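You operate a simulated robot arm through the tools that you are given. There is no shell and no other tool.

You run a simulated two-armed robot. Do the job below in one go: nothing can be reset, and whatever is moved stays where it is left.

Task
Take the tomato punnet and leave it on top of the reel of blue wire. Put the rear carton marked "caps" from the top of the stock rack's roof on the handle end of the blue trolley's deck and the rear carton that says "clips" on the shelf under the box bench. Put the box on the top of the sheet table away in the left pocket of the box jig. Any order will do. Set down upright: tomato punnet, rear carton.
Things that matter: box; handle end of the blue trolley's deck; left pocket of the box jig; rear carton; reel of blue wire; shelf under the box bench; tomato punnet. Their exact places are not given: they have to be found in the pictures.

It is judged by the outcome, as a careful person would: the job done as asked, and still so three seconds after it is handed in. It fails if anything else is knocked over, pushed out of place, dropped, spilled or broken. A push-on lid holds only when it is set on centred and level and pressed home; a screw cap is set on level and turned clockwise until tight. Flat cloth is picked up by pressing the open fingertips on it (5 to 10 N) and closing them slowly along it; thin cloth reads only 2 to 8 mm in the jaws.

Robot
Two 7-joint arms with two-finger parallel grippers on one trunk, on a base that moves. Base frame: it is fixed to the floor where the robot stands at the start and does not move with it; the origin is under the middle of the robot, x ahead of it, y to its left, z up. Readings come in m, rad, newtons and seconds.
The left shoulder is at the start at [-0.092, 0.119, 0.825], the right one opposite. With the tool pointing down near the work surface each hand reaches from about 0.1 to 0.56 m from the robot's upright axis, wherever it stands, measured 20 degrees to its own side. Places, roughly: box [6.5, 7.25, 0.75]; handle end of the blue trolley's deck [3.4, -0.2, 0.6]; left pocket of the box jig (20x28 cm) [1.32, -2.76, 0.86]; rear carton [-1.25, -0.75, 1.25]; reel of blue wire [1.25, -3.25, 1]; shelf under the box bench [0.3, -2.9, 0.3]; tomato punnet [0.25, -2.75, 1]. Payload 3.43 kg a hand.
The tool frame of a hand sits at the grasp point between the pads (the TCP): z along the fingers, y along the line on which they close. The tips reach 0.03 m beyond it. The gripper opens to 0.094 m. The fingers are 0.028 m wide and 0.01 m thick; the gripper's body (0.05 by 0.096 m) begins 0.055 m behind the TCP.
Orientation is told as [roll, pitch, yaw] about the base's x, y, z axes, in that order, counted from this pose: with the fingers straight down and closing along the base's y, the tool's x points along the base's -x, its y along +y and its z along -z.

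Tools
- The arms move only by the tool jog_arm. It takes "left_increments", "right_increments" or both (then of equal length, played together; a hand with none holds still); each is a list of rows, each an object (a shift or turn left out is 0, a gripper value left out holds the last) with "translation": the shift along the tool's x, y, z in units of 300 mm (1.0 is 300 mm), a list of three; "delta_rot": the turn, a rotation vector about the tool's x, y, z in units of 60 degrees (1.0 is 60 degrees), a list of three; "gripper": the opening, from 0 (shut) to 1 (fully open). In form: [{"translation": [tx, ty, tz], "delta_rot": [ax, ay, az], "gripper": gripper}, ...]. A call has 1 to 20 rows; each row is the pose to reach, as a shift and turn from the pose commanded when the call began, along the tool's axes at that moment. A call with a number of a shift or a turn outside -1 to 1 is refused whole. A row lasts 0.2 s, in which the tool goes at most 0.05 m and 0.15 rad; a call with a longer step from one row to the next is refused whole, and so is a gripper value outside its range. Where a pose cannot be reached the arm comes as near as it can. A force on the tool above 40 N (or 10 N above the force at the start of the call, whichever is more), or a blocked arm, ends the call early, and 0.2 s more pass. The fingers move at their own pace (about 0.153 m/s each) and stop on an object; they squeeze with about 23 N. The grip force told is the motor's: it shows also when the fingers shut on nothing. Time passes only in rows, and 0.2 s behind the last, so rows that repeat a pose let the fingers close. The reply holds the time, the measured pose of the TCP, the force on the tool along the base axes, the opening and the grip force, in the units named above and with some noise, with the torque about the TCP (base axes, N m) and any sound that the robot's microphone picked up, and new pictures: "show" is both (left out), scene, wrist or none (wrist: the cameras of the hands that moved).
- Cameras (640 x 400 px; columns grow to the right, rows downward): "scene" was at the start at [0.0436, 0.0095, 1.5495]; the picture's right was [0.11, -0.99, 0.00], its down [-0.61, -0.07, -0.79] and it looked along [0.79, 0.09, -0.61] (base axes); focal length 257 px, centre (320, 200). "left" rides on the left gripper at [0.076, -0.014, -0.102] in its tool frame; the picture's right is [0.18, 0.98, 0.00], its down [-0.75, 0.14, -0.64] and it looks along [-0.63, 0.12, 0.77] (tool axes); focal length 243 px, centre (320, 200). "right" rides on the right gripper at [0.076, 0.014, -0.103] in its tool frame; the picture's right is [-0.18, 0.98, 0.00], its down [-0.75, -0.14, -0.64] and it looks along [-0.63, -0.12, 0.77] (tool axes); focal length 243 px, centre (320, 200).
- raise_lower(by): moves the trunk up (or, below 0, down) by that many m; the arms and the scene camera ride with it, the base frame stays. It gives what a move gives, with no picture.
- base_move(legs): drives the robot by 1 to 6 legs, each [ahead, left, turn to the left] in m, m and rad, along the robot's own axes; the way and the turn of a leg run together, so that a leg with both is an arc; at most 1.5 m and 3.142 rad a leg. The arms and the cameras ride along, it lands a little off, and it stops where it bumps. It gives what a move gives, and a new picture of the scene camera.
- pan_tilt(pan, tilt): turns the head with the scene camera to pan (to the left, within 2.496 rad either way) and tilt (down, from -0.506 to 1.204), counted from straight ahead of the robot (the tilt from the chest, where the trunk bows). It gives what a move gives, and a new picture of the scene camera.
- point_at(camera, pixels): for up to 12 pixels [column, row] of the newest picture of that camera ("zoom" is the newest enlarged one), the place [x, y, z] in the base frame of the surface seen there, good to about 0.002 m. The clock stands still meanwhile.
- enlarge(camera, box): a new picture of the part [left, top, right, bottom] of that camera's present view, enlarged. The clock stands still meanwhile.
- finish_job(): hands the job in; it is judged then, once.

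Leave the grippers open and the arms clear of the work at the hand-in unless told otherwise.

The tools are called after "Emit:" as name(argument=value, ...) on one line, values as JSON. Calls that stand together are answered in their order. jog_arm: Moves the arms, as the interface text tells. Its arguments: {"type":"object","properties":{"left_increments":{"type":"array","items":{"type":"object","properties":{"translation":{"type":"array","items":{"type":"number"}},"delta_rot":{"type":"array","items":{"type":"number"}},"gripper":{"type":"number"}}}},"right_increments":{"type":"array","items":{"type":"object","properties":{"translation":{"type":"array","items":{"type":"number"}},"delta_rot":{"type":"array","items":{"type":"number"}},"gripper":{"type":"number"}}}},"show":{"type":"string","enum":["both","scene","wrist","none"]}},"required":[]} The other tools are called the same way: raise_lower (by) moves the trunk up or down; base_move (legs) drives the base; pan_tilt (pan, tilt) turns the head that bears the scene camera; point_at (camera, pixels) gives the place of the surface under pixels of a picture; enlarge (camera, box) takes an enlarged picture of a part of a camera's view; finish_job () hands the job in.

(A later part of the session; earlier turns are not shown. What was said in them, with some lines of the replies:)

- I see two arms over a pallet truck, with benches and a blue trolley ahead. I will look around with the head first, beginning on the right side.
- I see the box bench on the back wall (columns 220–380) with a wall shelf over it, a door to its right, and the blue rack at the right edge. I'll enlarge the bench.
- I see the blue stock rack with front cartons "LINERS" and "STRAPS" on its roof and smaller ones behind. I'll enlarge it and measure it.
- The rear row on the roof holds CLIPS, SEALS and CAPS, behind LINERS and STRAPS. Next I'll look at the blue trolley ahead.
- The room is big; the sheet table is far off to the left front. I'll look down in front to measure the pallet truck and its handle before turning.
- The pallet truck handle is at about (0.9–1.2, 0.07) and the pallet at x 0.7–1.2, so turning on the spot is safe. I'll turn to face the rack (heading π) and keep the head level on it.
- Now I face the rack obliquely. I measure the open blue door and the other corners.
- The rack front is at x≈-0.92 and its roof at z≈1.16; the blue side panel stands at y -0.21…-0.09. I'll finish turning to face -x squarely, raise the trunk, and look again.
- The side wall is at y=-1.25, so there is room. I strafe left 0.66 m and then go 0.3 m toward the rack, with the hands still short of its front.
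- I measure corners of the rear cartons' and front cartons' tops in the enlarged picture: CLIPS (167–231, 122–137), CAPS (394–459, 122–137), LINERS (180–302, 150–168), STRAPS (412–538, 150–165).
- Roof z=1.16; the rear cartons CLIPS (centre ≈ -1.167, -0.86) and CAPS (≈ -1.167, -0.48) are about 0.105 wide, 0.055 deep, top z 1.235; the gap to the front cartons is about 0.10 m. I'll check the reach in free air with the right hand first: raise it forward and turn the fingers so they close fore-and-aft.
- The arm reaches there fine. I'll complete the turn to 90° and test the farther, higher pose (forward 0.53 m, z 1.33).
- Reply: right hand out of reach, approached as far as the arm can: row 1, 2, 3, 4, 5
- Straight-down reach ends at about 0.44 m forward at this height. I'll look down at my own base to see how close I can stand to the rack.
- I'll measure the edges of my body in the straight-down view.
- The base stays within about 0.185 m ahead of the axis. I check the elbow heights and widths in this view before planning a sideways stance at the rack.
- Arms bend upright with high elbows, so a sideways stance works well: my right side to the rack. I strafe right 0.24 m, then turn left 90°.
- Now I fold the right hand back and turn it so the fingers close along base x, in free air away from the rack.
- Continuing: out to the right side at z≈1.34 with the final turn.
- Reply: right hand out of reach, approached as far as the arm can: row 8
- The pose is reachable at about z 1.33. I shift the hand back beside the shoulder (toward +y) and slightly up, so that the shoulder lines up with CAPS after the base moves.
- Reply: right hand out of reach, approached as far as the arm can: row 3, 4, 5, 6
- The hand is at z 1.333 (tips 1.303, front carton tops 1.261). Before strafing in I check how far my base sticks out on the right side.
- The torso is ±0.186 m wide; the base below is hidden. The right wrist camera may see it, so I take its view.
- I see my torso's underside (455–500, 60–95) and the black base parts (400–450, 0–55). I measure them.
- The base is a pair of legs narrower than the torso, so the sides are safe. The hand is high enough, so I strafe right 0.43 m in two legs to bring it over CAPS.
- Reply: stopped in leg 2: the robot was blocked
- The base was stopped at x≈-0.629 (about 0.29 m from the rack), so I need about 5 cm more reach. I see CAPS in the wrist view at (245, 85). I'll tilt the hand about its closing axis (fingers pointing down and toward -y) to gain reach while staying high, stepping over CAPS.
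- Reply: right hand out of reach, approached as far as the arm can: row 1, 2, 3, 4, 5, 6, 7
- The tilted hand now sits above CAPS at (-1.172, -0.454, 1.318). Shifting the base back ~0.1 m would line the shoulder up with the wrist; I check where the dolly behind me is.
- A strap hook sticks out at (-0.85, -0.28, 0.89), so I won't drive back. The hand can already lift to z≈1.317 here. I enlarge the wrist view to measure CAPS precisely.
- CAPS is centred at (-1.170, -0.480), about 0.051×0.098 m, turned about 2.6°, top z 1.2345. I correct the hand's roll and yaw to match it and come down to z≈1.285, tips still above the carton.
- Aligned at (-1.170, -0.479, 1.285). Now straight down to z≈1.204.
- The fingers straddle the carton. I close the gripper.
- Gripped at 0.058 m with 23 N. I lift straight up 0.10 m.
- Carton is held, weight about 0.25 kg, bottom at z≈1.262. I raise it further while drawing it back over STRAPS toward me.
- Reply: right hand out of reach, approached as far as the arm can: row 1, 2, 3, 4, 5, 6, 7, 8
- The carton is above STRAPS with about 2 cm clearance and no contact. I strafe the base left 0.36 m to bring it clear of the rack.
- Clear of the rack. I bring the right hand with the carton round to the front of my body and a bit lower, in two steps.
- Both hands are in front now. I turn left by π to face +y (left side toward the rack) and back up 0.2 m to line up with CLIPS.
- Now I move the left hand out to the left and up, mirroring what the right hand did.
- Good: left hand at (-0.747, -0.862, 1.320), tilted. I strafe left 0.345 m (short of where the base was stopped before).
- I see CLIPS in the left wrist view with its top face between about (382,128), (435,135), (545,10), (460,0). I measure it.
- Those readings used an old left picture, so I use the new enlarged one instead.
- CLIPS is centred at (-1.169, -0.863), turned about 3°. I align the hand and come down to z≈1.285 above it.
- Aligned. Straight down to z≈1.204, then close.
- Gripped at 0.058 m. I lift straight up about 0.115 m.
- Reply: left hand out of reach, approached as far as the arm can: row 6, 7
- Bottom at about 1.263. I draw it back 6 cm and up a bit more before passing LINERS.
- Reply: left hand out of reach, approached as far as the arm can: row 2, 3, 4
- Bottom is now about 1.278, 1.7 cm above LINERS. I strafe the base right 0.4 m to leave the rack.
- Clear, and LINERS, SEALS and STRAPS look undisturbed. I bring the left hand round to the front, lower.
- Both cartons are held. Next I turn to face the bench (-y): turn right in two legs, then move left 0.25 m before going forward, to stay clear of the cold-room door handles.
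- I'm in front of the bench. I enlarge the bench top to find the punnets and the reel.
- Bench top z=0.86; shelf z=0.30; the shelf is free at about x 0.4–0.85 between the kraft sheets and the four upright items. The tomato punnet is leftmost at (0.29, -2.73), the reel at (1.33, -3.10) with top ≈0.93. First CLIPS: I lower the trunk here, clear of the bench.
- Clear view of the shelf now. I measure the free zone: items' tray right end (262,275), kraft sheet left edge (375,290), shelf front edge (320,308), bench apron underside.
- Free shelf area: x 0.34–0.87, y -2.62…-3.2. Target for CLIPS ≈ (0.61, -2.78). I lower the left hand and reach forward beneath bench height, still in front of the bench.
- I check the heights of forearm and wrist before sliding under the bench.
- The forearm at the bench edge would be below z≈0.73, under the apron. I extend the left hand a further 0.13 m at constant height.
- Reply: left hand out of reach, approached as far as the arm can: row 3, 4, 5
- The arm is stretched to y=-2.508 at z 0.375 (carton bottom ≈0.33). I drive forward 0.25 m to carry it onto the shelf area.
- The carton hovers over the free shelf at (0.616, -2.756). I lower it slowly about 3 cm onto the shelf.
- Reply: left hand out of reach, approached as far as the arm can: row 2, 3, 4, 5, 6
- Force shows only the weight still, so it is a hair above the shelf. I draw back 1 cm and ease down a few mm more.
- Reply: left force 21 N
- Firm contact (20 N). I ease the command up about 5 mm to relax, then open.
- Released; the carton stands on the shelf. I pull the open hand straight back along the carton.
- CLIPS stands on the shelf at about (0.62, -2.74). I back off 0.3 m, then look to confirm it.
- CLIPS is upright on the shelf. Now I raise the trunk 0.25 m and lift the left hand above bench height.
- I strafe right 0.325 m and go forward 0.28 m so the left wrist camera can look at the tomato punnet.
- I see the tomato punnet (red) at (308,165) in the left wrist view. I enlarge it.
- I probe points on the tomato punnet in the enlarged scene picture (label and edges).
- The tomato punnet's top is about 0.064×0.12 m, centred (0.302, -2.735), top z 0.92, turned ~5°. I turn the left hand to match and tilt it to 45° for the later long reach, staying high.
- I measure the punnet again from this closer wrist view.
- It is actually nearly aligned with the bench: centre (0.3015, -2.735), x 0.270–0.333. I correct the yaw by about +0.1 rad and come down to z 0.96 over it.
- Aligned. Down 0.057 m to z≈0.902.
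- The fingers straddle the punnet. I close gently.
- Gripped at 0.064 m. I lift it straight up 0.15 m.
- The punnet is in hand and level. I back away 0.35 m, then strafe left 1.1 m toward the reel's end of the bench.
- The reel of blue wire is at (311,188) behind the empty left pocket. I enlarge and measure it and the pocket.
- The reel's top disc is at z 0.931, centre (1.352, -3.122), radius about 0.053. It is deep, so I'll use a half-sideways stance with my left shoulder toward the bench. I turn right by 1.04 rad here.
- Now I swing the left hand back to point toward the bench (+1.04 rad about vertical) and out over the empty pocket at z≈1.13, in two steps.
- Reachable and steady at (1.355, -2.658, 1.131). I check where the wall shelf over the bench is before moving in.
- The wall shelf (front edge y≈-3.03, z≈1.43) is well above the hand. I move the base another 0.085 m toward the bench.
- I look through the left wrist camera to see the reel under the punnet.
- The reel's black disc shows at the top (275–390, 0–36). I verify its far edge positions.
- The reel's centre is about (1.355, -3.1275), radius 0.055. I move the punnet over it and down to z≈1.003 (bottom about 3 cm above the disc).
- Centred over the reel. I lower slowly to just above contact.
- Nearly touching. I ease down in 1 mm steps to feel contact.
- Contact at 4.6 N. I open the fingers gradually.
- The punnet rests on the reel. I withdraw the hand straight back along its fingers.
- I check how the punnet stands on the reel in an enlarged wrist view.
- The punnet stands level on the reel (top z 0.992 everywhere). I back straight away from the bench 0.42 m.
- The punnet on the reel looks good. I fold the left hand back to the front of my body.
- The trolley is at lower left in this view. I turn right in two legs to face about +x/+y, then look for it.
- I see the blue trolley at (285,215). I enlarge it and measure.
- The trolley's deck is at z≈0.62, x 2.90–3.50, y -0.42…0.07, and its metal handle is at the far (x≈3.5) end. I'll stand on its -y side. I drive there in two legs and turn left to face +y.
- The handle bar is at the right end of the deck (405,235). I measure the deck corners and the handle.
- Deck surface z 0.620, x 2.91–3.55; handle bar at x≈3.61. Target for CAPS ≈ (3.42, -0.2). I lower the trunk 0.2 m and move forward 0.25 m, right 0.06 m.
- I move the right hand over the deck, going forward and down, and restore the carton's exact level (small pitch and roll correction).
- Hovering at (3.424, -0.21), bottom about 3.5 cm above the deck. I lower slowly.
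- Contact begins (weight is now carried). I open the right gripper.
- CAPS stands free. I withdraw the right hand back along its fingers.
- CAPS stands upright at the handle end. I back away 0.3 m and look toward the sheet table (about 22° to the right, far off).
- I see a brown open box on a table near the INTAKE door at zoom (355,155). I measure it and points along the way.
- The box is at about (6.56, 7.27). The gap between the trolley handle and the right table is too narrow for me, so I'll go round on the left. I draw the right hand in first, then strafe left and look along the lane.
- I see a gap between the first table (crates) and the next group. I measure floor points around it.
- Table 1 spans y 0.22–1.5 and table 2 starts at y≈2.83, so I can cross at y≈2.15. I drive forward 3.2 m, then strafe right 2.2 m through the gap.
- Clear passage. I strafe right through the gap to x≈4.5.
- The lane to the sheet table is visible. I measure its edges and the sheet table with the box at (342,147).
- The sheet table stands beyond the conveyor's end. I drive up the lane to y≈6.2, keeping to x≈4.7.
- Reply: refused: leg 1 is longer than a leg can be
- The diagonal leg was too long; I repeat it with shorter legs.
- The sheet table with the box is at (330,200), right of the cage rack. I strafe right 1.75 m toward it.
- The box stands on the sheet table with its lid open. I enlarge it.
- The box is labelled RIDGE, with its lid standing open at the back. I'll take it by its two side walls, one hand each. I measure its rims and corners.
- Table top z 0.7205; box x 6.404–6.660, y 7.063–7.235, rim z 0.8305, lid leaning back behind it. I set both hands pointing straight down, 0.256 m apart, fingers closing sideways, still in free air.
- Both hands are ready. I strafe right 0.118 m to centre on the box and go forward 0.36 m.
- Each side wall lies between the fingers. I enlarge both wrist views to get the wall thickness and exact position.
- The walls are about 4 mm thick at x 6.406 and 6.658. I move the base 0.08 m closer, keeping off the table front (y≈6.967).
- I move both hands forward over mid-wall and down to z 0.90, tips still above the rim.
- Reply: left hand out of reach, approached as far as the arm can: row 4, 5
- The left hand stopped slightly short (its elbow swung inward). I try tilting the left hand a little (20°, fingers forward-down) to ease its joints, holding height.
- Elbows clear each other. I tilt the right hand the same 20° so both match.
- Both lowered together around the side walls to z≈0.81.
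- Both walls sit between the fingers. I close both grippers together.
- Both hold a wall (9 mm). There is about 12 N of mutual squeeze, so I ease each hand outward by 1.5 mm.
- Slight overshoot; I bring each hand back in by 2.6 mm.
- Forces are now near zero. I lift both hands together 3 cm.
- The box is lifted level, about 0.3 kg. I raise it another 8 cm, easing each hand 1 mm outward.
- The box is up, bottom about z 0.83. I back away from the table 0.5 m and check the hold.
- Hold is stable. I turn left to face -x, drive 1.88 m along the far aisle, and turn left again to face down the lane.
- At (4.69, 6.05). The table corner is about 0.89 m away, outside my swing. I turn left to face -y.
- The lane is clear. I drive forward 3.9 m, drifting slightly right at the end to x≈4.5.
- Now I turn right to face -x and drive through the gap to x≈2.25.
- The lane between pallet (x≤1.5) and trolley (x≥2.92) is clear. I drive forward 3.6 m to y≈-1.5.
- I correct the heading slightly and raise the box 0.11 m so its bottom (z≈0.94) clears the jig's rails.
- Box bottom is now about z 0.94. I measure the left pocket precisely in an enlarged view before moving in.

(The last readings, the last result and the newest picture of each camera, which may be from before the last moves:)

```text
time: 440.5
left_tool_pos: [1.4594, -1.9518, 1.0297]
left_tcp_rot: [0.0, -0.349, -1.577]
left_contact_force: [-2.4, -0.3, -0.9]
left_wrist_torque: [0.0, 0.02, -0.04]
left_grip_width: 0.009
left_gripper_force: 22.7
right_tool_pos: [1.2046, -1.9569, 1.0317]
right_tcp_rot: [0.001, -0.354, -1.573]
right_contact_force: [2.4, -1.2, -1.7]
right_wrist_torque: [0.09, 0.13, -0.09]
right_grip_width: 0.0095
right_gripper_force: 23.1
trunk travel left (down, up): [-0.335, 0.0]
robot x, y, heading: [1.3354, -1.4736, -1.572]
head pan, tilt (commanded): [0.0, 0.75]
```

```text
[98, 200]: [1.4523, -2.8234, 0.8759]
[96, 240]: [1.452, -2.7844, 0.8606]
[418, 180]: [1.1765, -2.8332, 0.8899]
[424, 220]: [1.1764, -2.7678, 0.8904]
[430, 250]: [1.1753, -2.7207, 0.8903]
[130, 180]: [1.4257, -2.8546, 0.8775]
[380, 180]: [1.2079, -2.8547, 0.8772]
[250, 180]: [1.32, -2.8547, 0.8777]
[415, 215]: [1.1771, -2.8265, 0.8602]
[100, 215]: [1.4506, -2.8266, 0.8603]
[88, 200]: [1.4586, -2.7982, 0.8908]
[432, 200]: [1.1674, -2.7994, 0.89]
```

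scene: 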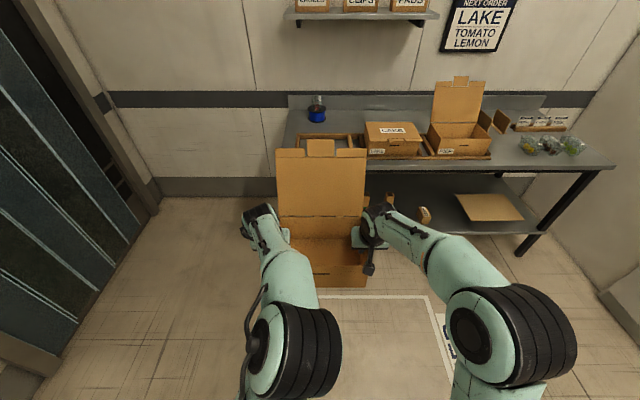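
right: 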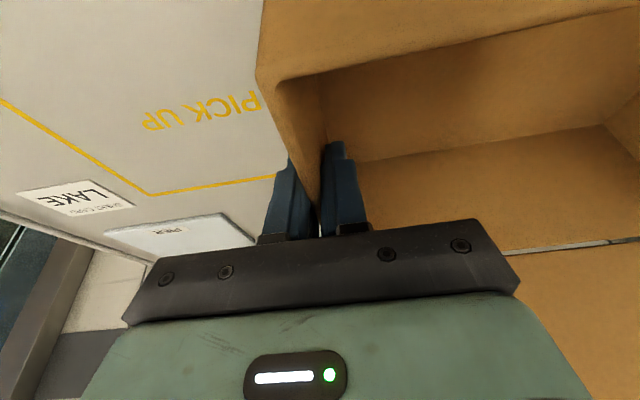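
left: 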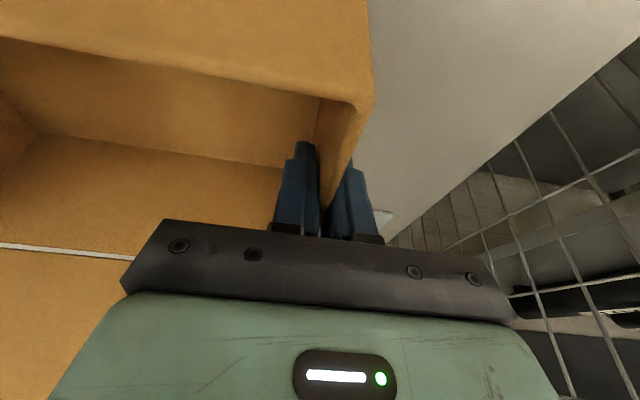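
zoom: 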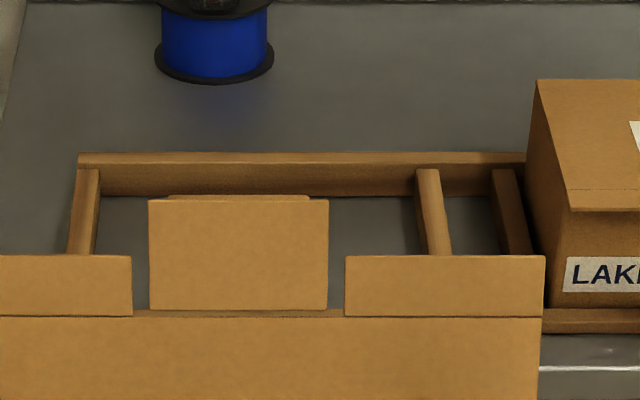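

Pocket inside: x 1.1775–1.4525, back rail face y -2.855, so its centre is about (1.315, -2.755). The box centre is now at about (1.331, -1.966). I drive forward 0.6 m with 0.016 m to the right.

Emit:
base_move(legs=[[0.6, -0.016, 0]])

Emit:
pan_tilt(pan=0.0, tilt=0.9)

Emit:
jog_arm(left_increments=[{"translation": [0, 0, 0]}], right_increments=[{"translation": [0, 0, 0]}], show="wrist")

```text
time: 443.9
left_tool_pos: [1.4482, -2.548, 1.0288]
left_tcp_rot: [-0.001, -0.348, -1.568]
left_contact_force: [-7.3, -0.1, 0.0]
left_wrist_torque: [0.07, 0.01, 0.0]
left_grip_width: 0.0095
left_gripper_force: 23.0
right_tool_pos: [1.1925, -2.5532, 1.0309]
right_tcp_rot: [0.003, -0.353, -1.57]
right_contact_force: [7.9, 0.2, -1.4]
right_wrist_torque: [0.05, 0.17, -0.05]
right_grip_width: 0.0095
right_gripper_force: 22.7
trunk travel left (down, up): [-0.335, 0.0]
robot x, y, heading: [1.3176, -2.0705, -1.564]
head pan, tilt (commanded): [0.0, 0.75]
```

scene: 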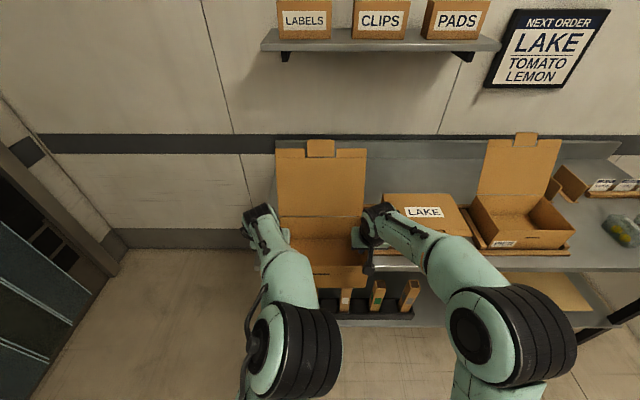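

```text
time: 444.6
left_tool_pos: [1.4478, -2.5479, 1.0298]
left_tcp_rot: [-0.001, -0.348, -1.569]
left_contact_force: [0.2, 0.4, -0.5]
left_wrist_torque: [0.1, 0.05, -0.04]
left_grip_width: 0.0092
left_gripper_force: 22.9
right_tool_pos: [1.193, -2.5545, 1.0308]
right_tcp_rot: [0.001, -0.356, -1.57]
right_contact_force: [0.7, -0.7, -1.3]
right_wrist_torque: [0.02, 0.07, -0.03]
right_grip_width: 0.0094
right_gripper_force: 22.9
trunk travel left (down, up): [-0.335, 0.0]
robot x, y, heading: [1.3129, -2.07, -1.564]
head pan, tilt (commanded): [0.0, 0.901]
```

scene: 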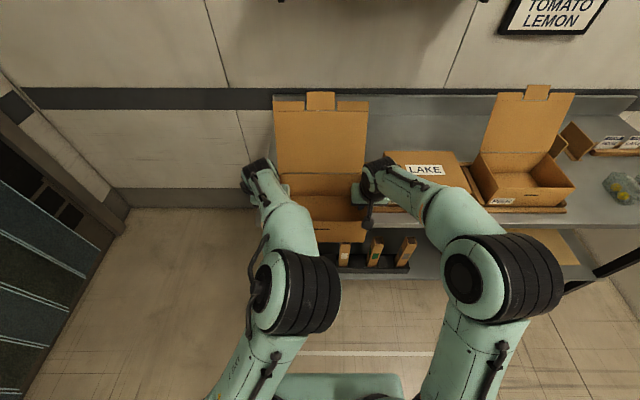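

```text
time: 445.0
left_tool_pos: [1.4478, -2.5483, 1.0284]
left_tcp_rot: [0.001, -0.348, -1.569]
left_contact_force: [0.7, -0.3, -1.3]
left_wrist_torque: [0.08, 0.07, -0.04]
left_grip_width: 0.0093
left_gripper_force: 23.1
right_tool_pos: [1.193, -2.5528, 1.0315]
right_tcp_rot: [0.002, -0.356, -1.569]
right_contact_force: [0.9, -0.5, -2.2]
right_wrist_torque: [0.06, 0.1, -0.05]
right_grip_width: 0.0095
right_gripper_force: 23.4
trunk travel left (down, up): [-0.335, 0.0]
robot x, y, heading: [1.3177, -2.0708, -1.563]
head pan, tilt (commanded): [0.0, 0.901]
```

right: 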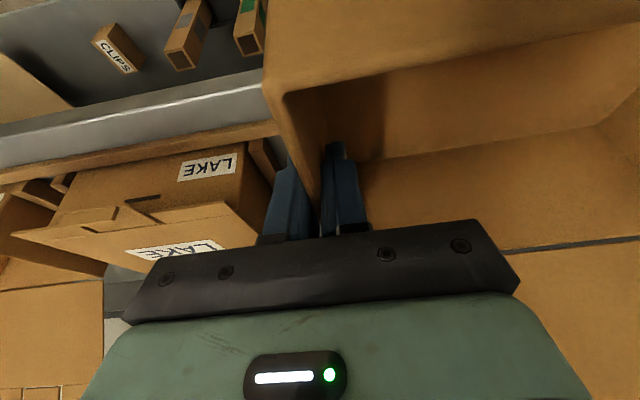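
left: 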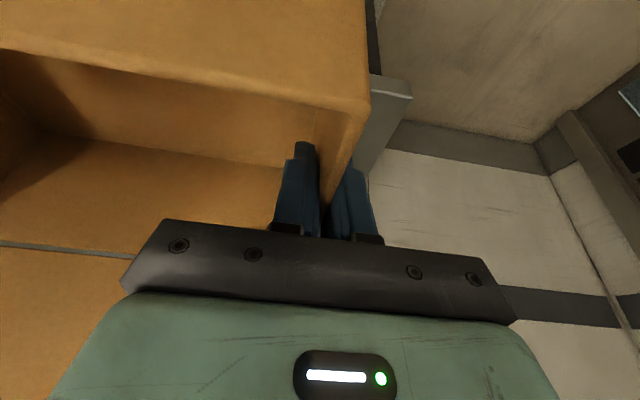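

Box centre now ≈ (1.319, -2.562). I go forward 0.193 m with 6 mm right to bring it over the pocket.

Emit:
base_move(legs=[[0.193, -0.006, 0]])

Emit:
jog_arm(left_increments=[{"translation": [0, 0, 0]}], right_increments=[{"translation": [0, 0, 0]}], show="both")

```text
time: 446.6
left_tool_pos: [1.4421, -2.74, 1.0283]
left_tcp_rot: [0.001, -0.349, -1.569]
left_contact_force: [0.4, 0.3, -0.2]
left_wrist_torque: [0.03, 0.02, -0.02]
left_grip_width: 0.0092
left_gripper_force: 22.8
right_tool_pos: [1.1876, -2.745, 1.0309]
right_tcp_rot: [0.001, -0.354, -1.57]
right_contact_force: [0.6, 0.4, -2.1]
right_wrist_torque: [0.13, 0.07, -0.08]
right_grip_width: 0.0094
right_gripper_force: 23.0
trunk travel left (down, up): [-0.335, 0.0]
robot x, y, heading: [1.3166, -2.2607, -1.564]
head pan, tilt (commanded): [0.0, 0.901]
```

scene: 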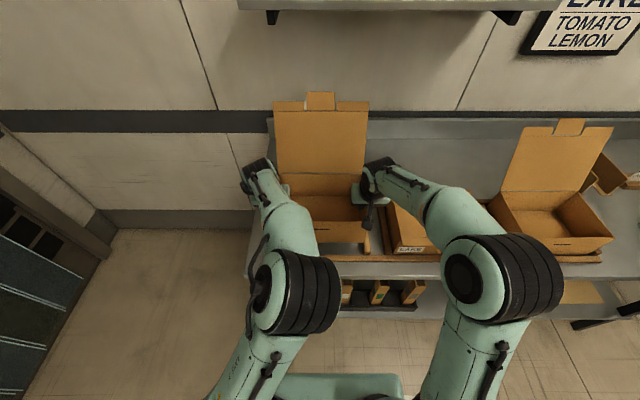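

```text
time: 447.0
left_tool_pos: [1.4424, -2.7396, 1.0294]
left_tcp_rot: [-0.001, -0.349, -1.569]
left_contact_force: [-0.3, 0.3, -0.8]
left_wrist_torque: [0.06, 0.06, -0.02]
left_grip_width: 0.0093
left_gripper_force: 22.5
right_tool_pos: [1.1873, -2.7458, 1.0324]
right_tcp_rot: [0.001, -0.354, -1.571]
right_contact_force: [0.7, -0.3, -1.6]
right_wrist_torque: [-0.01, 0.07, -0.06]
right_grip_width: 0.0095
right_gripper_force: 23.3
trunk travel left (down, up): [-0.335, 0.0]
robot x, y, heading: [1.3119, -2.2602, -1.564]
head pan, tilt (commanded): [0.0, 0.901]
```

scene: 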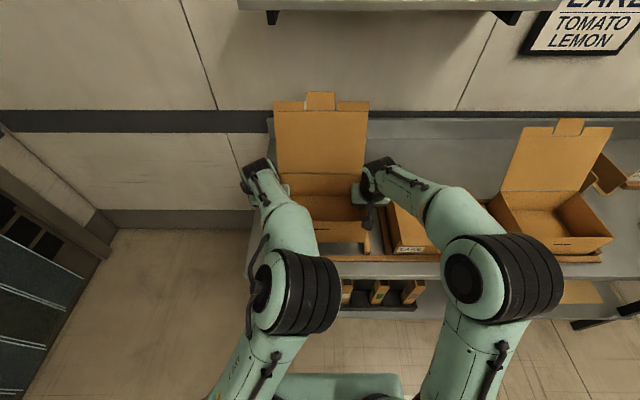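
right: 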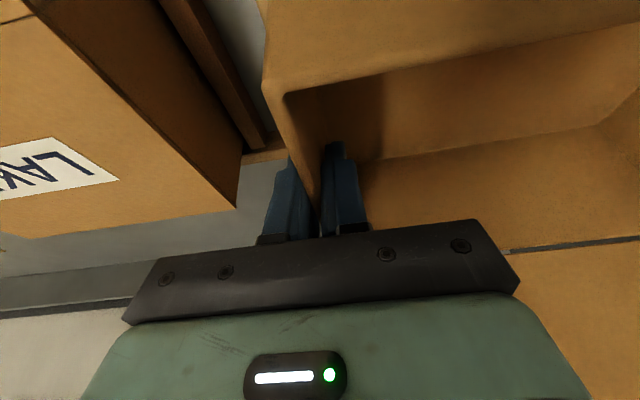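
left: 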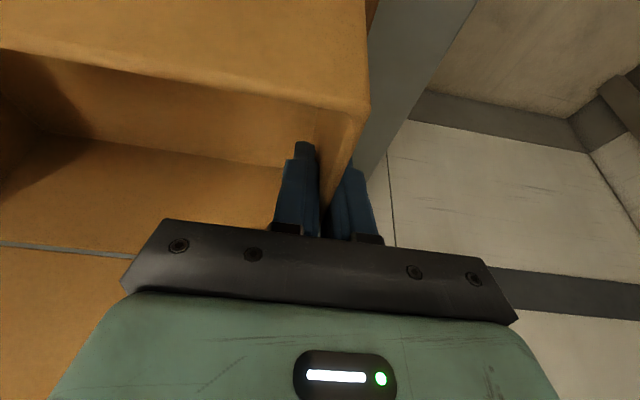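

I check the alignment between box and pocket in an enlarged scene view.

Emit:
enlarge(camera="scene", box=[255, 165, 415, 275])

```text
3.64 times, centred on (335, 220) of scene
```

zoom: 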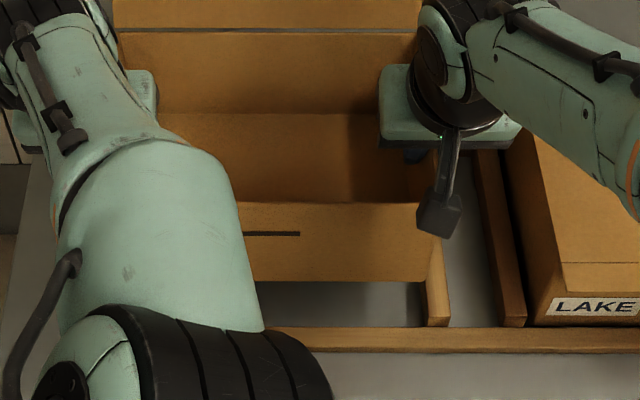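

Emit:
point_at(camera="zoom", pixels=[[426, 270], [420, 278], [350, 278], [270, 278], [350, 230], [350, 331], [350, 337], [350, 347], [380, 320], [428, 300], [440, 300], [350, 322]])

```text
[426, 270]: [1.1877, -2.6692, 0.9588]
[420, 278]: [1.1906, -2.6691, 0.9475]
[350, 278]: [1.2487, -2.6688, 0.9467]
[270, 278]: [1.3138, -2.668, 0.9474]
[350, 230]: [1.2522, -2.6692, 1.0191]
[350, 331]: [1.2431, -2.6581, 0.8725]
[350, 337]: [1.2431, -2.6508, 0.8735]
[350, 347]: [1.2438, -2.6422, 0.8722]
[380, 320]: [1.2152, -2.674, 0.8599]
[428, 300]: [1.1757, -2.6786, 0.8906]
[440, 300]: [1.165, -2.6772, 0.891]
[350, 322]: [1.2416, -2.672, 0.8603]
```

The box is centred: about 1 cm clearance all round (front face y -2.669 vs rail -2.659; right side x 1.187 vs divider 1.177). I lower both hands 6 cm together.

Emit:
jog_arm(left_increments=[{"translation": [0.0171, 0, 0.047]}, {"translation": [0.0343, 0, 0.0939]}, {"translation": [0.0514, 0, 0.1409]}, {"translation": [0.0686, 0, 0.1879]}, {"translation": [0.0686, 0, 0.1879]}], right_increments=[{"translation": [0.0171, 0, 0.047]}, {"translation": [0.0343, 0, 0.0939]}, {"translation": [0.0514, 0, 0.1409]}, {"translation": [0.0686, 0, 0.1879]}, {"translation": [0.0686, 0, 0.1879]}], show="scene")

Emit:
enlarge(camera="scene", box=[255, 165, 415, 275])

```text
time: 448.2
left_tool_pos: [1.4417, -2.7405, 0.9698]
left_tcp_rot: [0.0, -0.35, -1.57]
left_contact_force: [0.6, 0.5, -1.1]
left_wrist_torque: [0.13, 0.08, -0.05]
left_grip_width: 0.0095
left_gripper_force: 23.2
right_tool_pos: [1.1879, -2.7468, 0.9708]
right_tcp_rot: [0.002, -0.357, -1.57]
right_contact_force: [0.0, -0.3, -1.7]
right_wrist_torque: [0.0, 0.1, -0.12]
right_grip_width: 0.0094
right_gripper_force: 22.9
trunk travel left (down, up): [-0.335, 0.0]
robot x, y, heading: [1.314, -2.2637, -1.566]
head pan, tilt (commanded): [0.0, 0.901]
```

scene: 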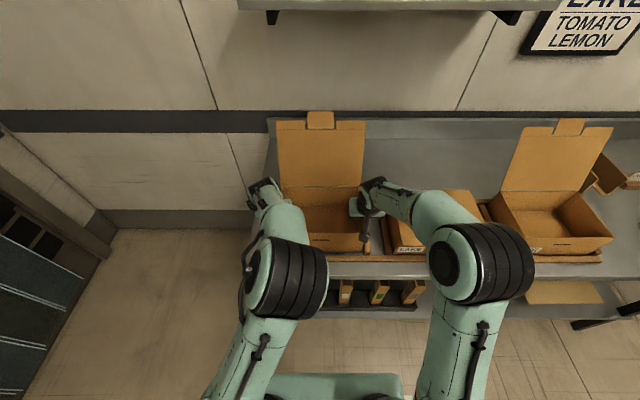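

```text
3.64 times, centred on (335, 220) of scene
```

zoom: 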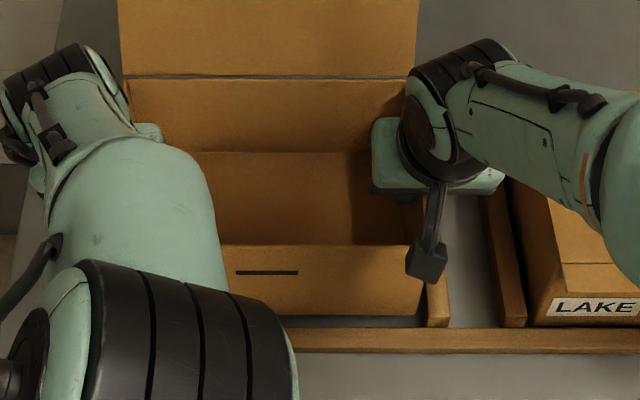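

Emit:
point_at(camera="zoom", pixels=[[419, 305], [415, 312], [350, 312], [230, 312], [350, 280], [432, 310], [428, 318], [350, 331], [400, 320], [330, 322]])

```text
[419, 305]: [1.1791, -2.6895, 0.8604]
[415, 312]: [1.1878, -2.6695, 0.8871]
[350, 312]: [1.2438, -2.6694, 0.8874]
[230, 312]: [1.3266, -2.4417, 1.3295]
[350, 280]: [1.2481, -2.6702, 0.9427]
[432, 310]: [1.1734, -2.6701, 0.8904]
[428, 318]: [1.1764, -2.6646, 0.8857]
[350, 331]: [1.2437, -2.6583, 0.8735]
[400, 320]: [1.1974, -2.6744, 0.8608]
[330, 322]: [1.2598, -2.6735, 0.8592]
```

Alignment still good. I lower the last 2 cm slowly, feeling for contact.

Emit:
jog_arm(left_increments=[{"translation": [0.0114, 0, 0.0313]}, {"translation": [0.0183, 0, 0.0501]}, {"translation": [0.0217, 0, 0.0595]}, {"translation": [0.0234, 0, 0.0642]}, {"translation": [0.0234, 0, 0.0642]}], right_increments=[{"translation": [0.0114, 0, 0.0313]}, {"translation": [0.0183, 0, 0.0501]}, {"translation": [0.0217, 0, 0.0595]}, {"translation": [0.0234, 0, 0.0642]}, {"translation": [0.0234, 0, 0.0642]}], show="none")

```text
time: 449.4
left_tool_pos: [1.4423, -2.7404, 0.951]
left_tcp_rot: [0.0, -0.352, -1.569]
left_contact_force: [-1.9, 3.1, 13.8]
left_wrist_torque: [-0.54, -0.04, -0.01]
left_grip_width: 0.0094
left_gripper_force: 23.2
right_tool_pos: [1.1874, -2.745, 0.9531]
right_tcp_rot: [0.001, -0.358, -1.57]
right_contact_force: [2.7, -0.8, -0.3]
right_wrist_torque: [-0.72, 0.1, -0.07]
right_grip_width: 0.0095
right_gripper_force: 22.9
trunk travel left (down, up): [-0.335, 0.0]
robot x, y, heading: [1.3138, -2.263, -1.564]
head pan, tilt (commanded): [0.0, 0.901]
```

The left side touches the pocket floor; the right is a hair above. I lower the right hand 2 mm more.

Emit:
jog_arm(right_increments=[{"translation": [0.0012, 0, 0.0032]}, {"translation": [0.0023, 0, 0.0063]}, {"translation": [0.003, 0, 0.0085]}], show="none")

```text
time: 450.2
left_tool_pos: [1.4416, -2.7398, 0.9506]
left_tcp_rot: [0.0, -0.351, -1.57]
left_contact_force: [-2.5, -4.7, 3.6]
left_wrist_torque: [-0.66, -0.06, 0.11]
left_grip_width: 0.0092
left_gripper_force: 23.1
right_tool_pos: [1.1881, -2.7462, 0.9498]
right_tcp_rot: [0.002, -0.359, -1.57]
right_contact_force: [0.2, 5.1, 19.3]
right_wrist_torque: [0.02, 0.12, -0.01]
right_grip_width: 0.0095
right_gripper_force: 22.7
trunk travel left (down, up): [-0.335, 0.0]
robot x, y, heading: [1.3133, -2.2614, -1.562]
head pan, tilt (commanded): [0.0, 0.901]
```

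The box rests on the pocket floor. I relax the right hand 1.5 mm and open both grippers half way.

Emit:
jog_arm(right_increments=[{"translation": [-0.0017, 0, -0.0047]}, {"translation": [-0.0017, 0, -0.0047]}], show="none")

Emit:
jog_arm(left_increments=[{"gripper": 0.15}, {"gripper": 0.3}, {"gripper": 0.45}, {"gripper": 0.45}], right_increments=[{"gripper": 0.15}, {"gripper": 0.3}, {"gripper": 0.45}, {"gripper": 0.45}], show="both")

```text
time: 450.8
left_tool_pos: [1.4433, -2.7405, 0.9507]
left_tcp_rot: [0.0, -0.348, -1.569]
left_contact_force: [-2.4, 4.4, 14.0]
left_wrist_torque: [-0.15, -0.06, 0.01]
left_grip_width: 0.0096
left_gripper_force: 23.1
right_tool_pos: [1.188, -2.7462, 0.9494]
right_tcp_rot: [0.002, -0.357, -1.569]
right_contact_force: [1.4, -4.7, 5.3]
right_wrist_torque: [-0.65, 0.07, -0.02]
right_grip_width: 0.0095
right_gripper_force: 22.7
trunk travel left (down, up): [-0.335, 0.0]
robot x, y, heading: [1.3135, -2.2631, -1.566]
head pan, tilt (commanded): [0.0, 0.901]
```

```text
time: 451.8
left_tool_pos: [1.4425, -2.7406, 0.9496]
left_tcp_rot: [0.0, -0.349, -1.569]
left_contact_force: [-0.5, -0.4, 0.2]
left_wrist_torque: [-0.01, 0.02, 0.02]
left_grip_width: 0.0425
left_gripper_force: 0.0
right_tool_pos: [1.1871, -2.7453, 0.9491]
right_tcp_rot: [0.003, -0.354, -1.569]
right_contact_force: [0.1, -0.2, -0.7]
right_wrist_torque: [0.0, 0.01, 0.02]
right_grip_width: 0.0421
right_gripper_force: 0.1
trunk travel left (down, up): [-0.335, 0.0]
robot x, y, heading: [1.311, -2.264, -1.564]
head pan, tilt (commanded): [0.0, 0.901]
```

scene: 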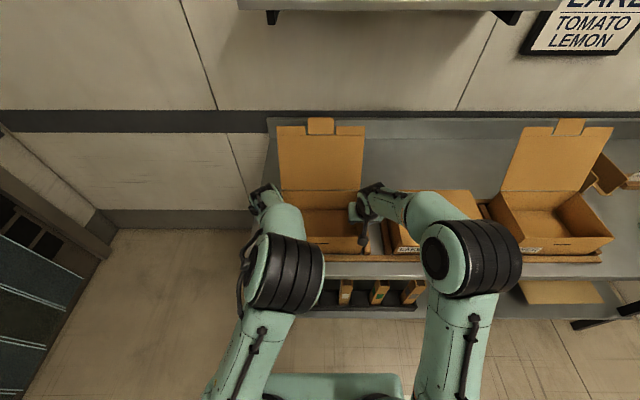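
right: 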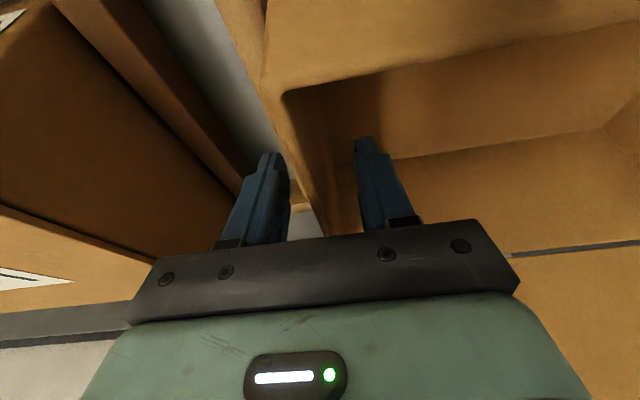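
left: 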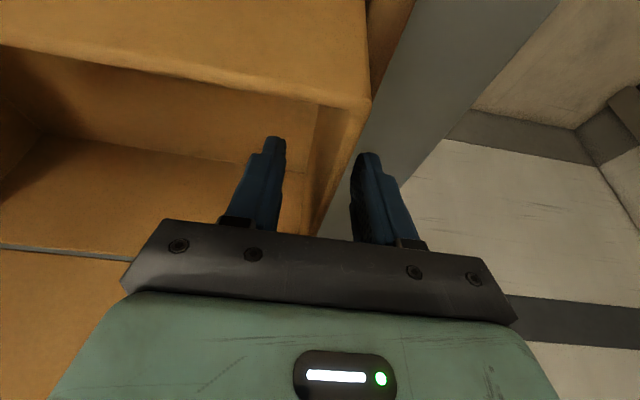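

Both walls are free, with clearance on both sides. I raise both hands straight up 0.11 m.

Emit:
jog_arm(left_increments=[{"translation": [-0.0229, 0, -0.0626]}, {"translation": [-0.0514, 0, -0.1409]}, {"translation": [-0.08, 0, -0.2192]}, {"translation": [-0.1086, 0, -0.2975]}, {"translation": [-0.1257, 0, -0.3445]}], right_increments=[{"translation": [-0.0229, 0, -0.0626]}, {"translation": [-0.0514, 0, -0.1409]}, {"translation": [-0.08, 0, -0.2192]}, {"translation": [-0.1086, 0, -0.2975]}, {"translation": [-0.1257, 0, -0.3445]}], show="both")

```text
time: 453.0
left_tool_pos: [1.4417, -2.7401, 1.0593]
left_tcp_rot: [0.0, -0.348, -1.57]
left_contact_force: [0.2, 0.1, -0.8]
left_wrist_torque: [0.02, 0.01, 0.04]
left_grip_width: 0.0423
left_gripper_force: 0.1
right_tool_pos: [1.1887, -2.7462, 1.0601]
right_tcp_rot: [0.0, -0.355, -1.568]
right_contact_force: [-0.4, 0.0, -0.5]
right_wrist_torque: [-0.01, -0.02, 0.02]
right_grip_width: 0.0422
right_gripper_force: 0.0
trunk travel left (down, up): [-0.335, 0.0]
robot x, y, heading: [1.3091, -2.2586, -1.564]
head pan, tilt (commanded): [0.0, 0.901]
```

scene: 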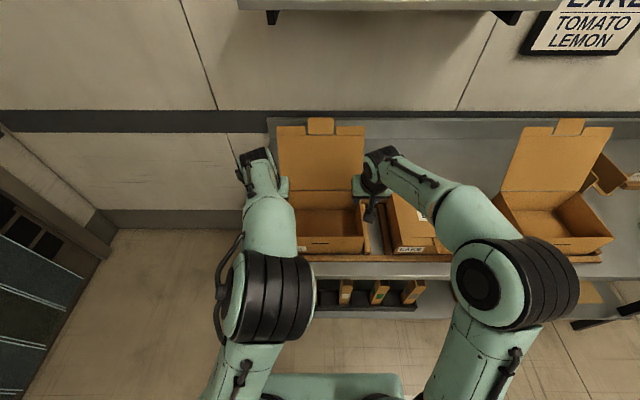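
right: 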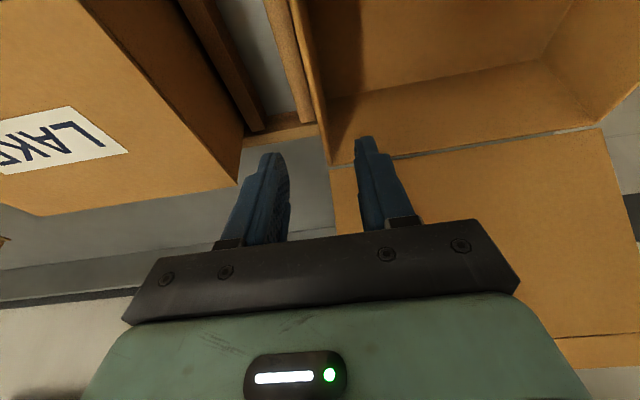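
left: 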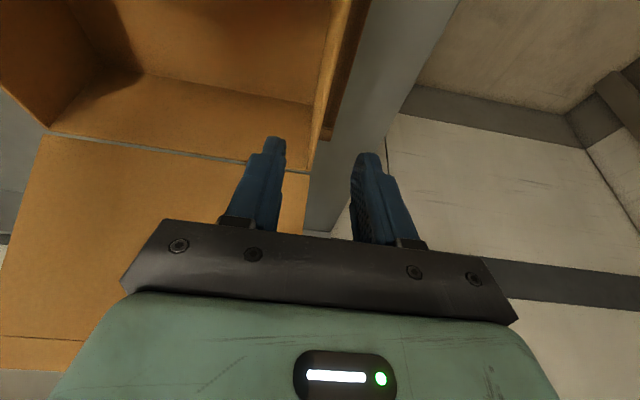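

Hands are clear above the box. I back away 0.5 m and inspect everything.

Emit:
base_move(legs=[[-0.45, 0, 0]])

Emit:
pan_tilt(pan=0.0, tilt=0.7)

Emit:
enlarge(camera="scene", box=[240, 90, 440, 230])

```text
time: 455.7
left_tool_pos: [1.44, -2.2872, 1.0582]
left_tcp_rot: [0.002, -0.348, -1.568]
left_contact_force: [0.9, 0.2, -0.4]
left_wrist_torque: [-0.02, 0.0, -0.01]
left_grip_width: 0.0423
left_gripper_force: 0.1
right_tool_pos: [1.1863, -2.2937, 1.06]
right_tcp_rot: [0.001, -0.355, -1.568]
right_contact_force: [-0.3, 0.1, 0.8]
right_wrist_torque: [0.02, -0.04, -0.02]
right_grip_width: 0.0423
right_gripper_force: 0.1
trunk travel left (down, up): [-0.335, 0.0]
robot x, y, heading: [1.3114, -1.8046, -1.561]
head pan, tilt (commanded): [0.0, 0.901]
```

scene: 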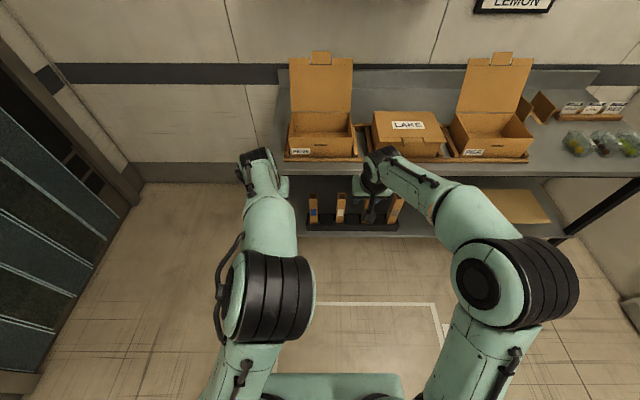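

```text
time: 456.4
left_tool_pos: [1.4405, -2.287, 1.0579]
left_tcp_rot: [0.001, -0.35, -1.568]
left_contact_force: [-0.1, 0.1, -0.8]
left_wrist_torque: [0.02, 0.01, 0.01]
left_grip_width: 0.042
left_gripper_force: 0.1
right_tool_pos: [1.1864, -2.292, 1.0592]
right_tcp_rot: [0.003, -0.354, -1.567]
right_contact_force: [1.1, 0.4, 1.1]
right_wrist_torque: [0.02, 0.02, 0.03]
right_grip_width: 0.0425
right_gripper_force: 0.1
trunk travel left (down, up): [-0.335, 0.0]
robot x, y, heading: [1.3126, -1.8081, -1.561]
head pan, tilt (commanded): [0.0, 0.7]
```

scene: 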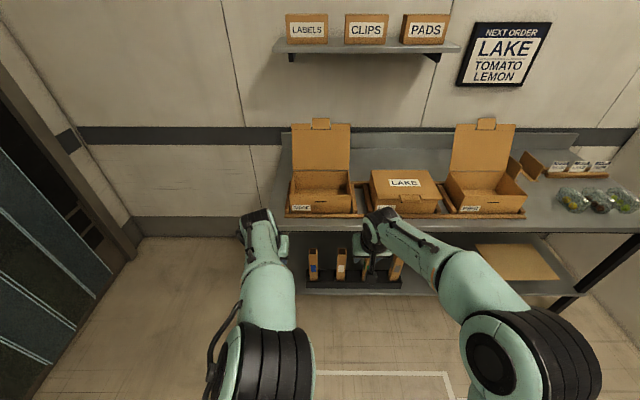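

```text
2.86 times, centred on (340, 160) of scene
```

zoom: 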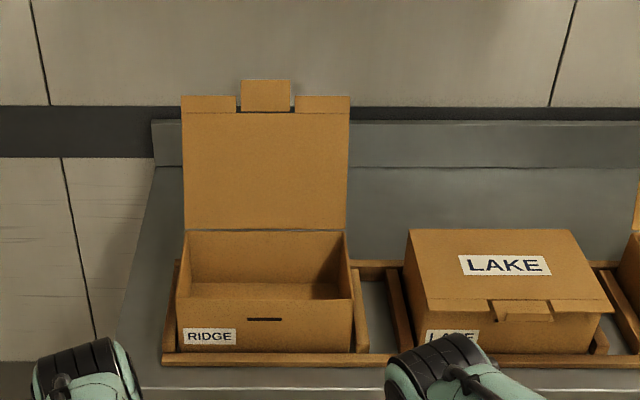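

RIDGE box sits squarely in the left pocket. I check its rim height and strafe left 0.7 m to see the punnet behind the lid.

Emit:
point_at(camera="zoom", pixels=[[265, 301], [180, 298], [350, 299], [182, 235], [343, 235], [265, 345], [360, 330], [172, 330]])

Emit:
base_move(legs=[[0, 0.7, 0]])

Emit:
pan_tilt(pan=-0.5, tilt=0.6)

Emit:
enlarge(camera="scene", box=[220, 100, 420, 240])

```text
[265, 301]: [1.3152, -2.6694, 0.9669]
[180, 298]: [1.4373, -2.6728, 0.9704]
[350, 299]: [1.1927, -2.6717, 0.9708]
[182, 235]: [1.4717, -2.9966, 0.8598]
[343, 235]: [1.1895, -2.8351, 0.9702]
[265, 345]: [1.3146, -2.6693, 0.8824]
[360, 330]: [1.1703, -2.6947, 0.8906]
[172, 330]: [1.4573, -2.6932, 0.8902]
```

```text
time: 463.0
left_tool_pos: [2.1357, -2.2784, 1.059]
left_tcp_rot: [-0.001, -0.349, -1.566]
left_contact_force: [-0.1, 0.4, -0.8]
left_wrist_torque: [0.0, -0.02, 0.0]
left_grip_width: 0.0426
left_gripper_force: 0.0
right_tool_pos: [1.8821, -2.287, 1.0585]
right_tcp_rot: [0.001, -0.354, -1.566]
right_contact_force: [0.2, 0.2, 0.0]
right_wrist_torque: [0.0, 0.01, 0.03]
right_grip_width: 0.0423
right_gripper_force: 0.0
trunk travel left (down, up): [-0.335, 0.0]
robot x, y, heading: [2.0054, -1.8028, -1.562]
head pan, tilt (commanded): [0.0, 0.7]
```

scene: 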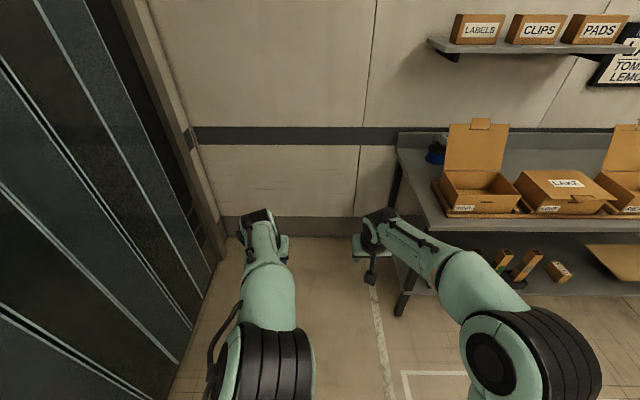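

```text
time: 463.9
left_tool_pos: [2.1363, -2.2794, 1.0586]
left_tcp_rot: [0.0, -0.349, -1.564]
left_contact_force: [0.2, 0.2, -0.1]
left_wrist_torque: [0.02, 0.0, 0.03]
left_grip_width: 0.0427
left_gripper_force: 0.1
right_tool_pos: [1.8816, -2.2885, 1.0593]
right_tcp_rot: [0.002, -0.354, -1.565]
right_contact_force: [-0.4, 0.6, -0.2]
right_wrist_torque: [-0.01, -0.03, -0.02]
right_grip_width: 0.0423
right_gripper_force: 0.0
trunk travel left (down, up): [-0.335, 0.0]
robot x, y, heading: [2.0086, -1.8002, -1.56]
head pan, tilt (commanded): [-0.499, 0.6]
```

scene: 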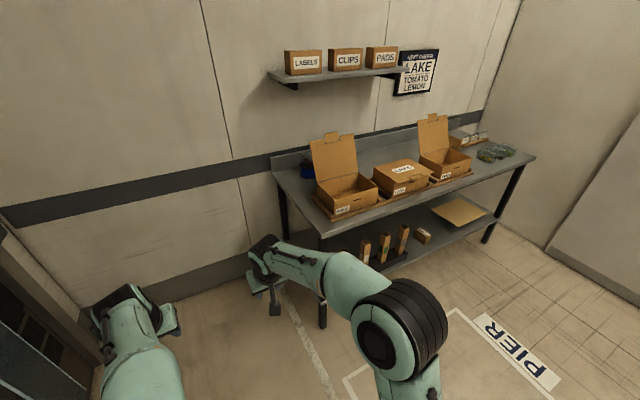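

```text
2.86 times, centred on (320, 170) of scene
```

zoom: 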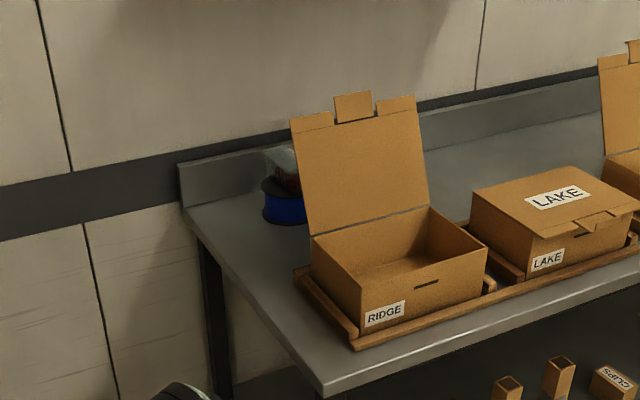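

Everything stands as asked: the punnet is on the reel, RIDGE box in the left pocket, CLIPS on the shelf. I open both grippers fully in free air.

Emit:
jog_arm(left_increments=[{"gripper": 1}, {"gripper": 1}, {"gripper": 1}], right_increments=[{"gripper": 1}, {"gripper": 1}, {"gripper": 1}], show="none")

Emit:
base_move(legs=[[-0.3, 0, 0]])

Emit:
pan_tilt(pan=2.3, tilt=0.4)

```text
time: 464.7
left_tool_pos: [2.1359, -2.2799, 1.0599]
left_tcp_rot: [0.001, -0.349, -1.566]
left_contact_force: [0.9, 0.5, 0.0]
left_wrist_torque: [0.03, -0.04, 0.0]
left_grip_width: 0.0939
left_gripper_force: 0.0
right_tool_pos: [1.8821, -2.2876, 1.059]
right_tcp_rot: [0.002, -0.355, -1.565]
right_contact_force: [0.0, -0.3, -0.1]
right_wrist_torque: [-0.01, 0.02, -0.03]
right_grip_width: 0.094
right_gripper_force: 0.1
trunk travel left (down, up): [-0.335, 0.0]
robot x, y, heading: [2.0057, -1.801, -1.557]
head pan, tilt (commanded): [-0.499, 0.6]
```

```text
time: 466.8
left_tool_pos: [2.134, -1.9753, 1.0591]
left_tcp_rot: [0.0, -0.348, -1.565]
left_contact_force: [-0.5, -0.3, -0.6]
left_wrist_torque: [0.01, -0.03, -0.03]
left_grip_width: 0.0941
left_gripper_force: 0.0
right_tool_pos: [1.8812, -1.9841, 1.0601]
right_tcp_rot: [0.001, -0.354, -1.563]
right_contact_force: [-0.4, 0.2, 0.6]
right_wrist_torque: [0.0, 0.0, -0.03]
right_grip_width: 0.0938
right_gripper_force: 0.0
trunk travel left (down, up): [-0.335, 0.0]
robot x, y, heading: [2.004, -1.4977, -1.558]
head pan, tilt (commanded): [-0.499, 0.6]
```

scene: 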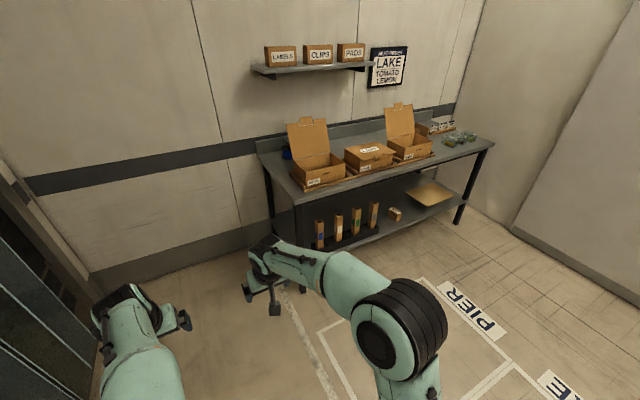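

```text
time: 469.3
left_tool_pos: [2.1332, -1.9757, 1.0585]
left_tcp_rot: [0.001, -0.349, -1.564]
left_contact_force: [0.4, 0.0, 0.2]
left_wrist_torque: [-0.04, 0.02, -0.03]
left_grip_width: 0.0939
left_gripper_force: 0.1
right_tool_pos: [1.8801, -1.9843, 1.0591]
right_tcp_rot: [0.0, -0.354, -1.561]
right_contact_force: [1.0, 0.1, -0.3]
right_wrist_torque: [-0.03, -0.02, 0.02]
right_grip_width: 0.094
right_gripper_force: 0.0
trunk travel left (down, up): [-0.335, 0.0]
robot x, y, heading: [2.0031, -1.4993, -1.56]
head pan, tilt (commanded): [2.3, 0.4]
```

scene: 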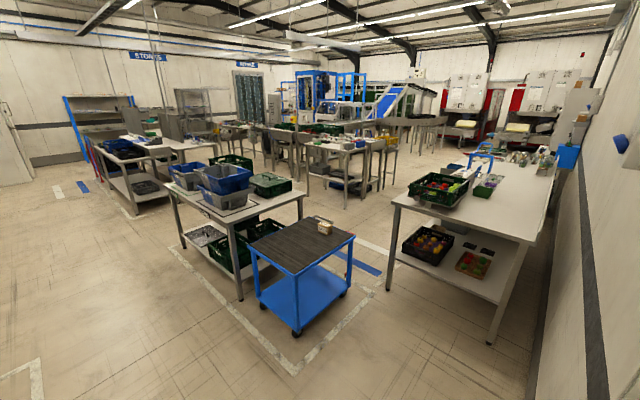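

CAPS is still upright at the handle end of the trolley, at (325,228). Both grippers are open and the arms are clear of everything. I hand the job in.

Emit:
finish_job()

```text
The job is handed in.
```

The job is handed in. In my last pictures everything was where you asked, and nothing else looked knocked over or out of place.

- **Tomato punnet:** it stands upright and level on top of the reel of blue wire. After the box went in, its open lid hid most of the punnet; I could still see part of it on the reel.
- **"Caps" carton:** it stands upright at the handle end of the blue trolley's deck, about 12 cm from that edge.
- **"Clips" carton:** it stands upright on the shelf under the box bench, about 7 cm in from the front edge.
- **Box from the sheet table:** this was the one labelled RIDGE, with its lid open. It sits flat inside the left pocket of the box jig, with about 1 cm of room on each side. I left the lid open.

While I was reaching for the cartons, my base bumped the stock rack once and stopped. Later pictures showed nothing shifted on the rack.

Both grippers are open and the arms are clear of the work.
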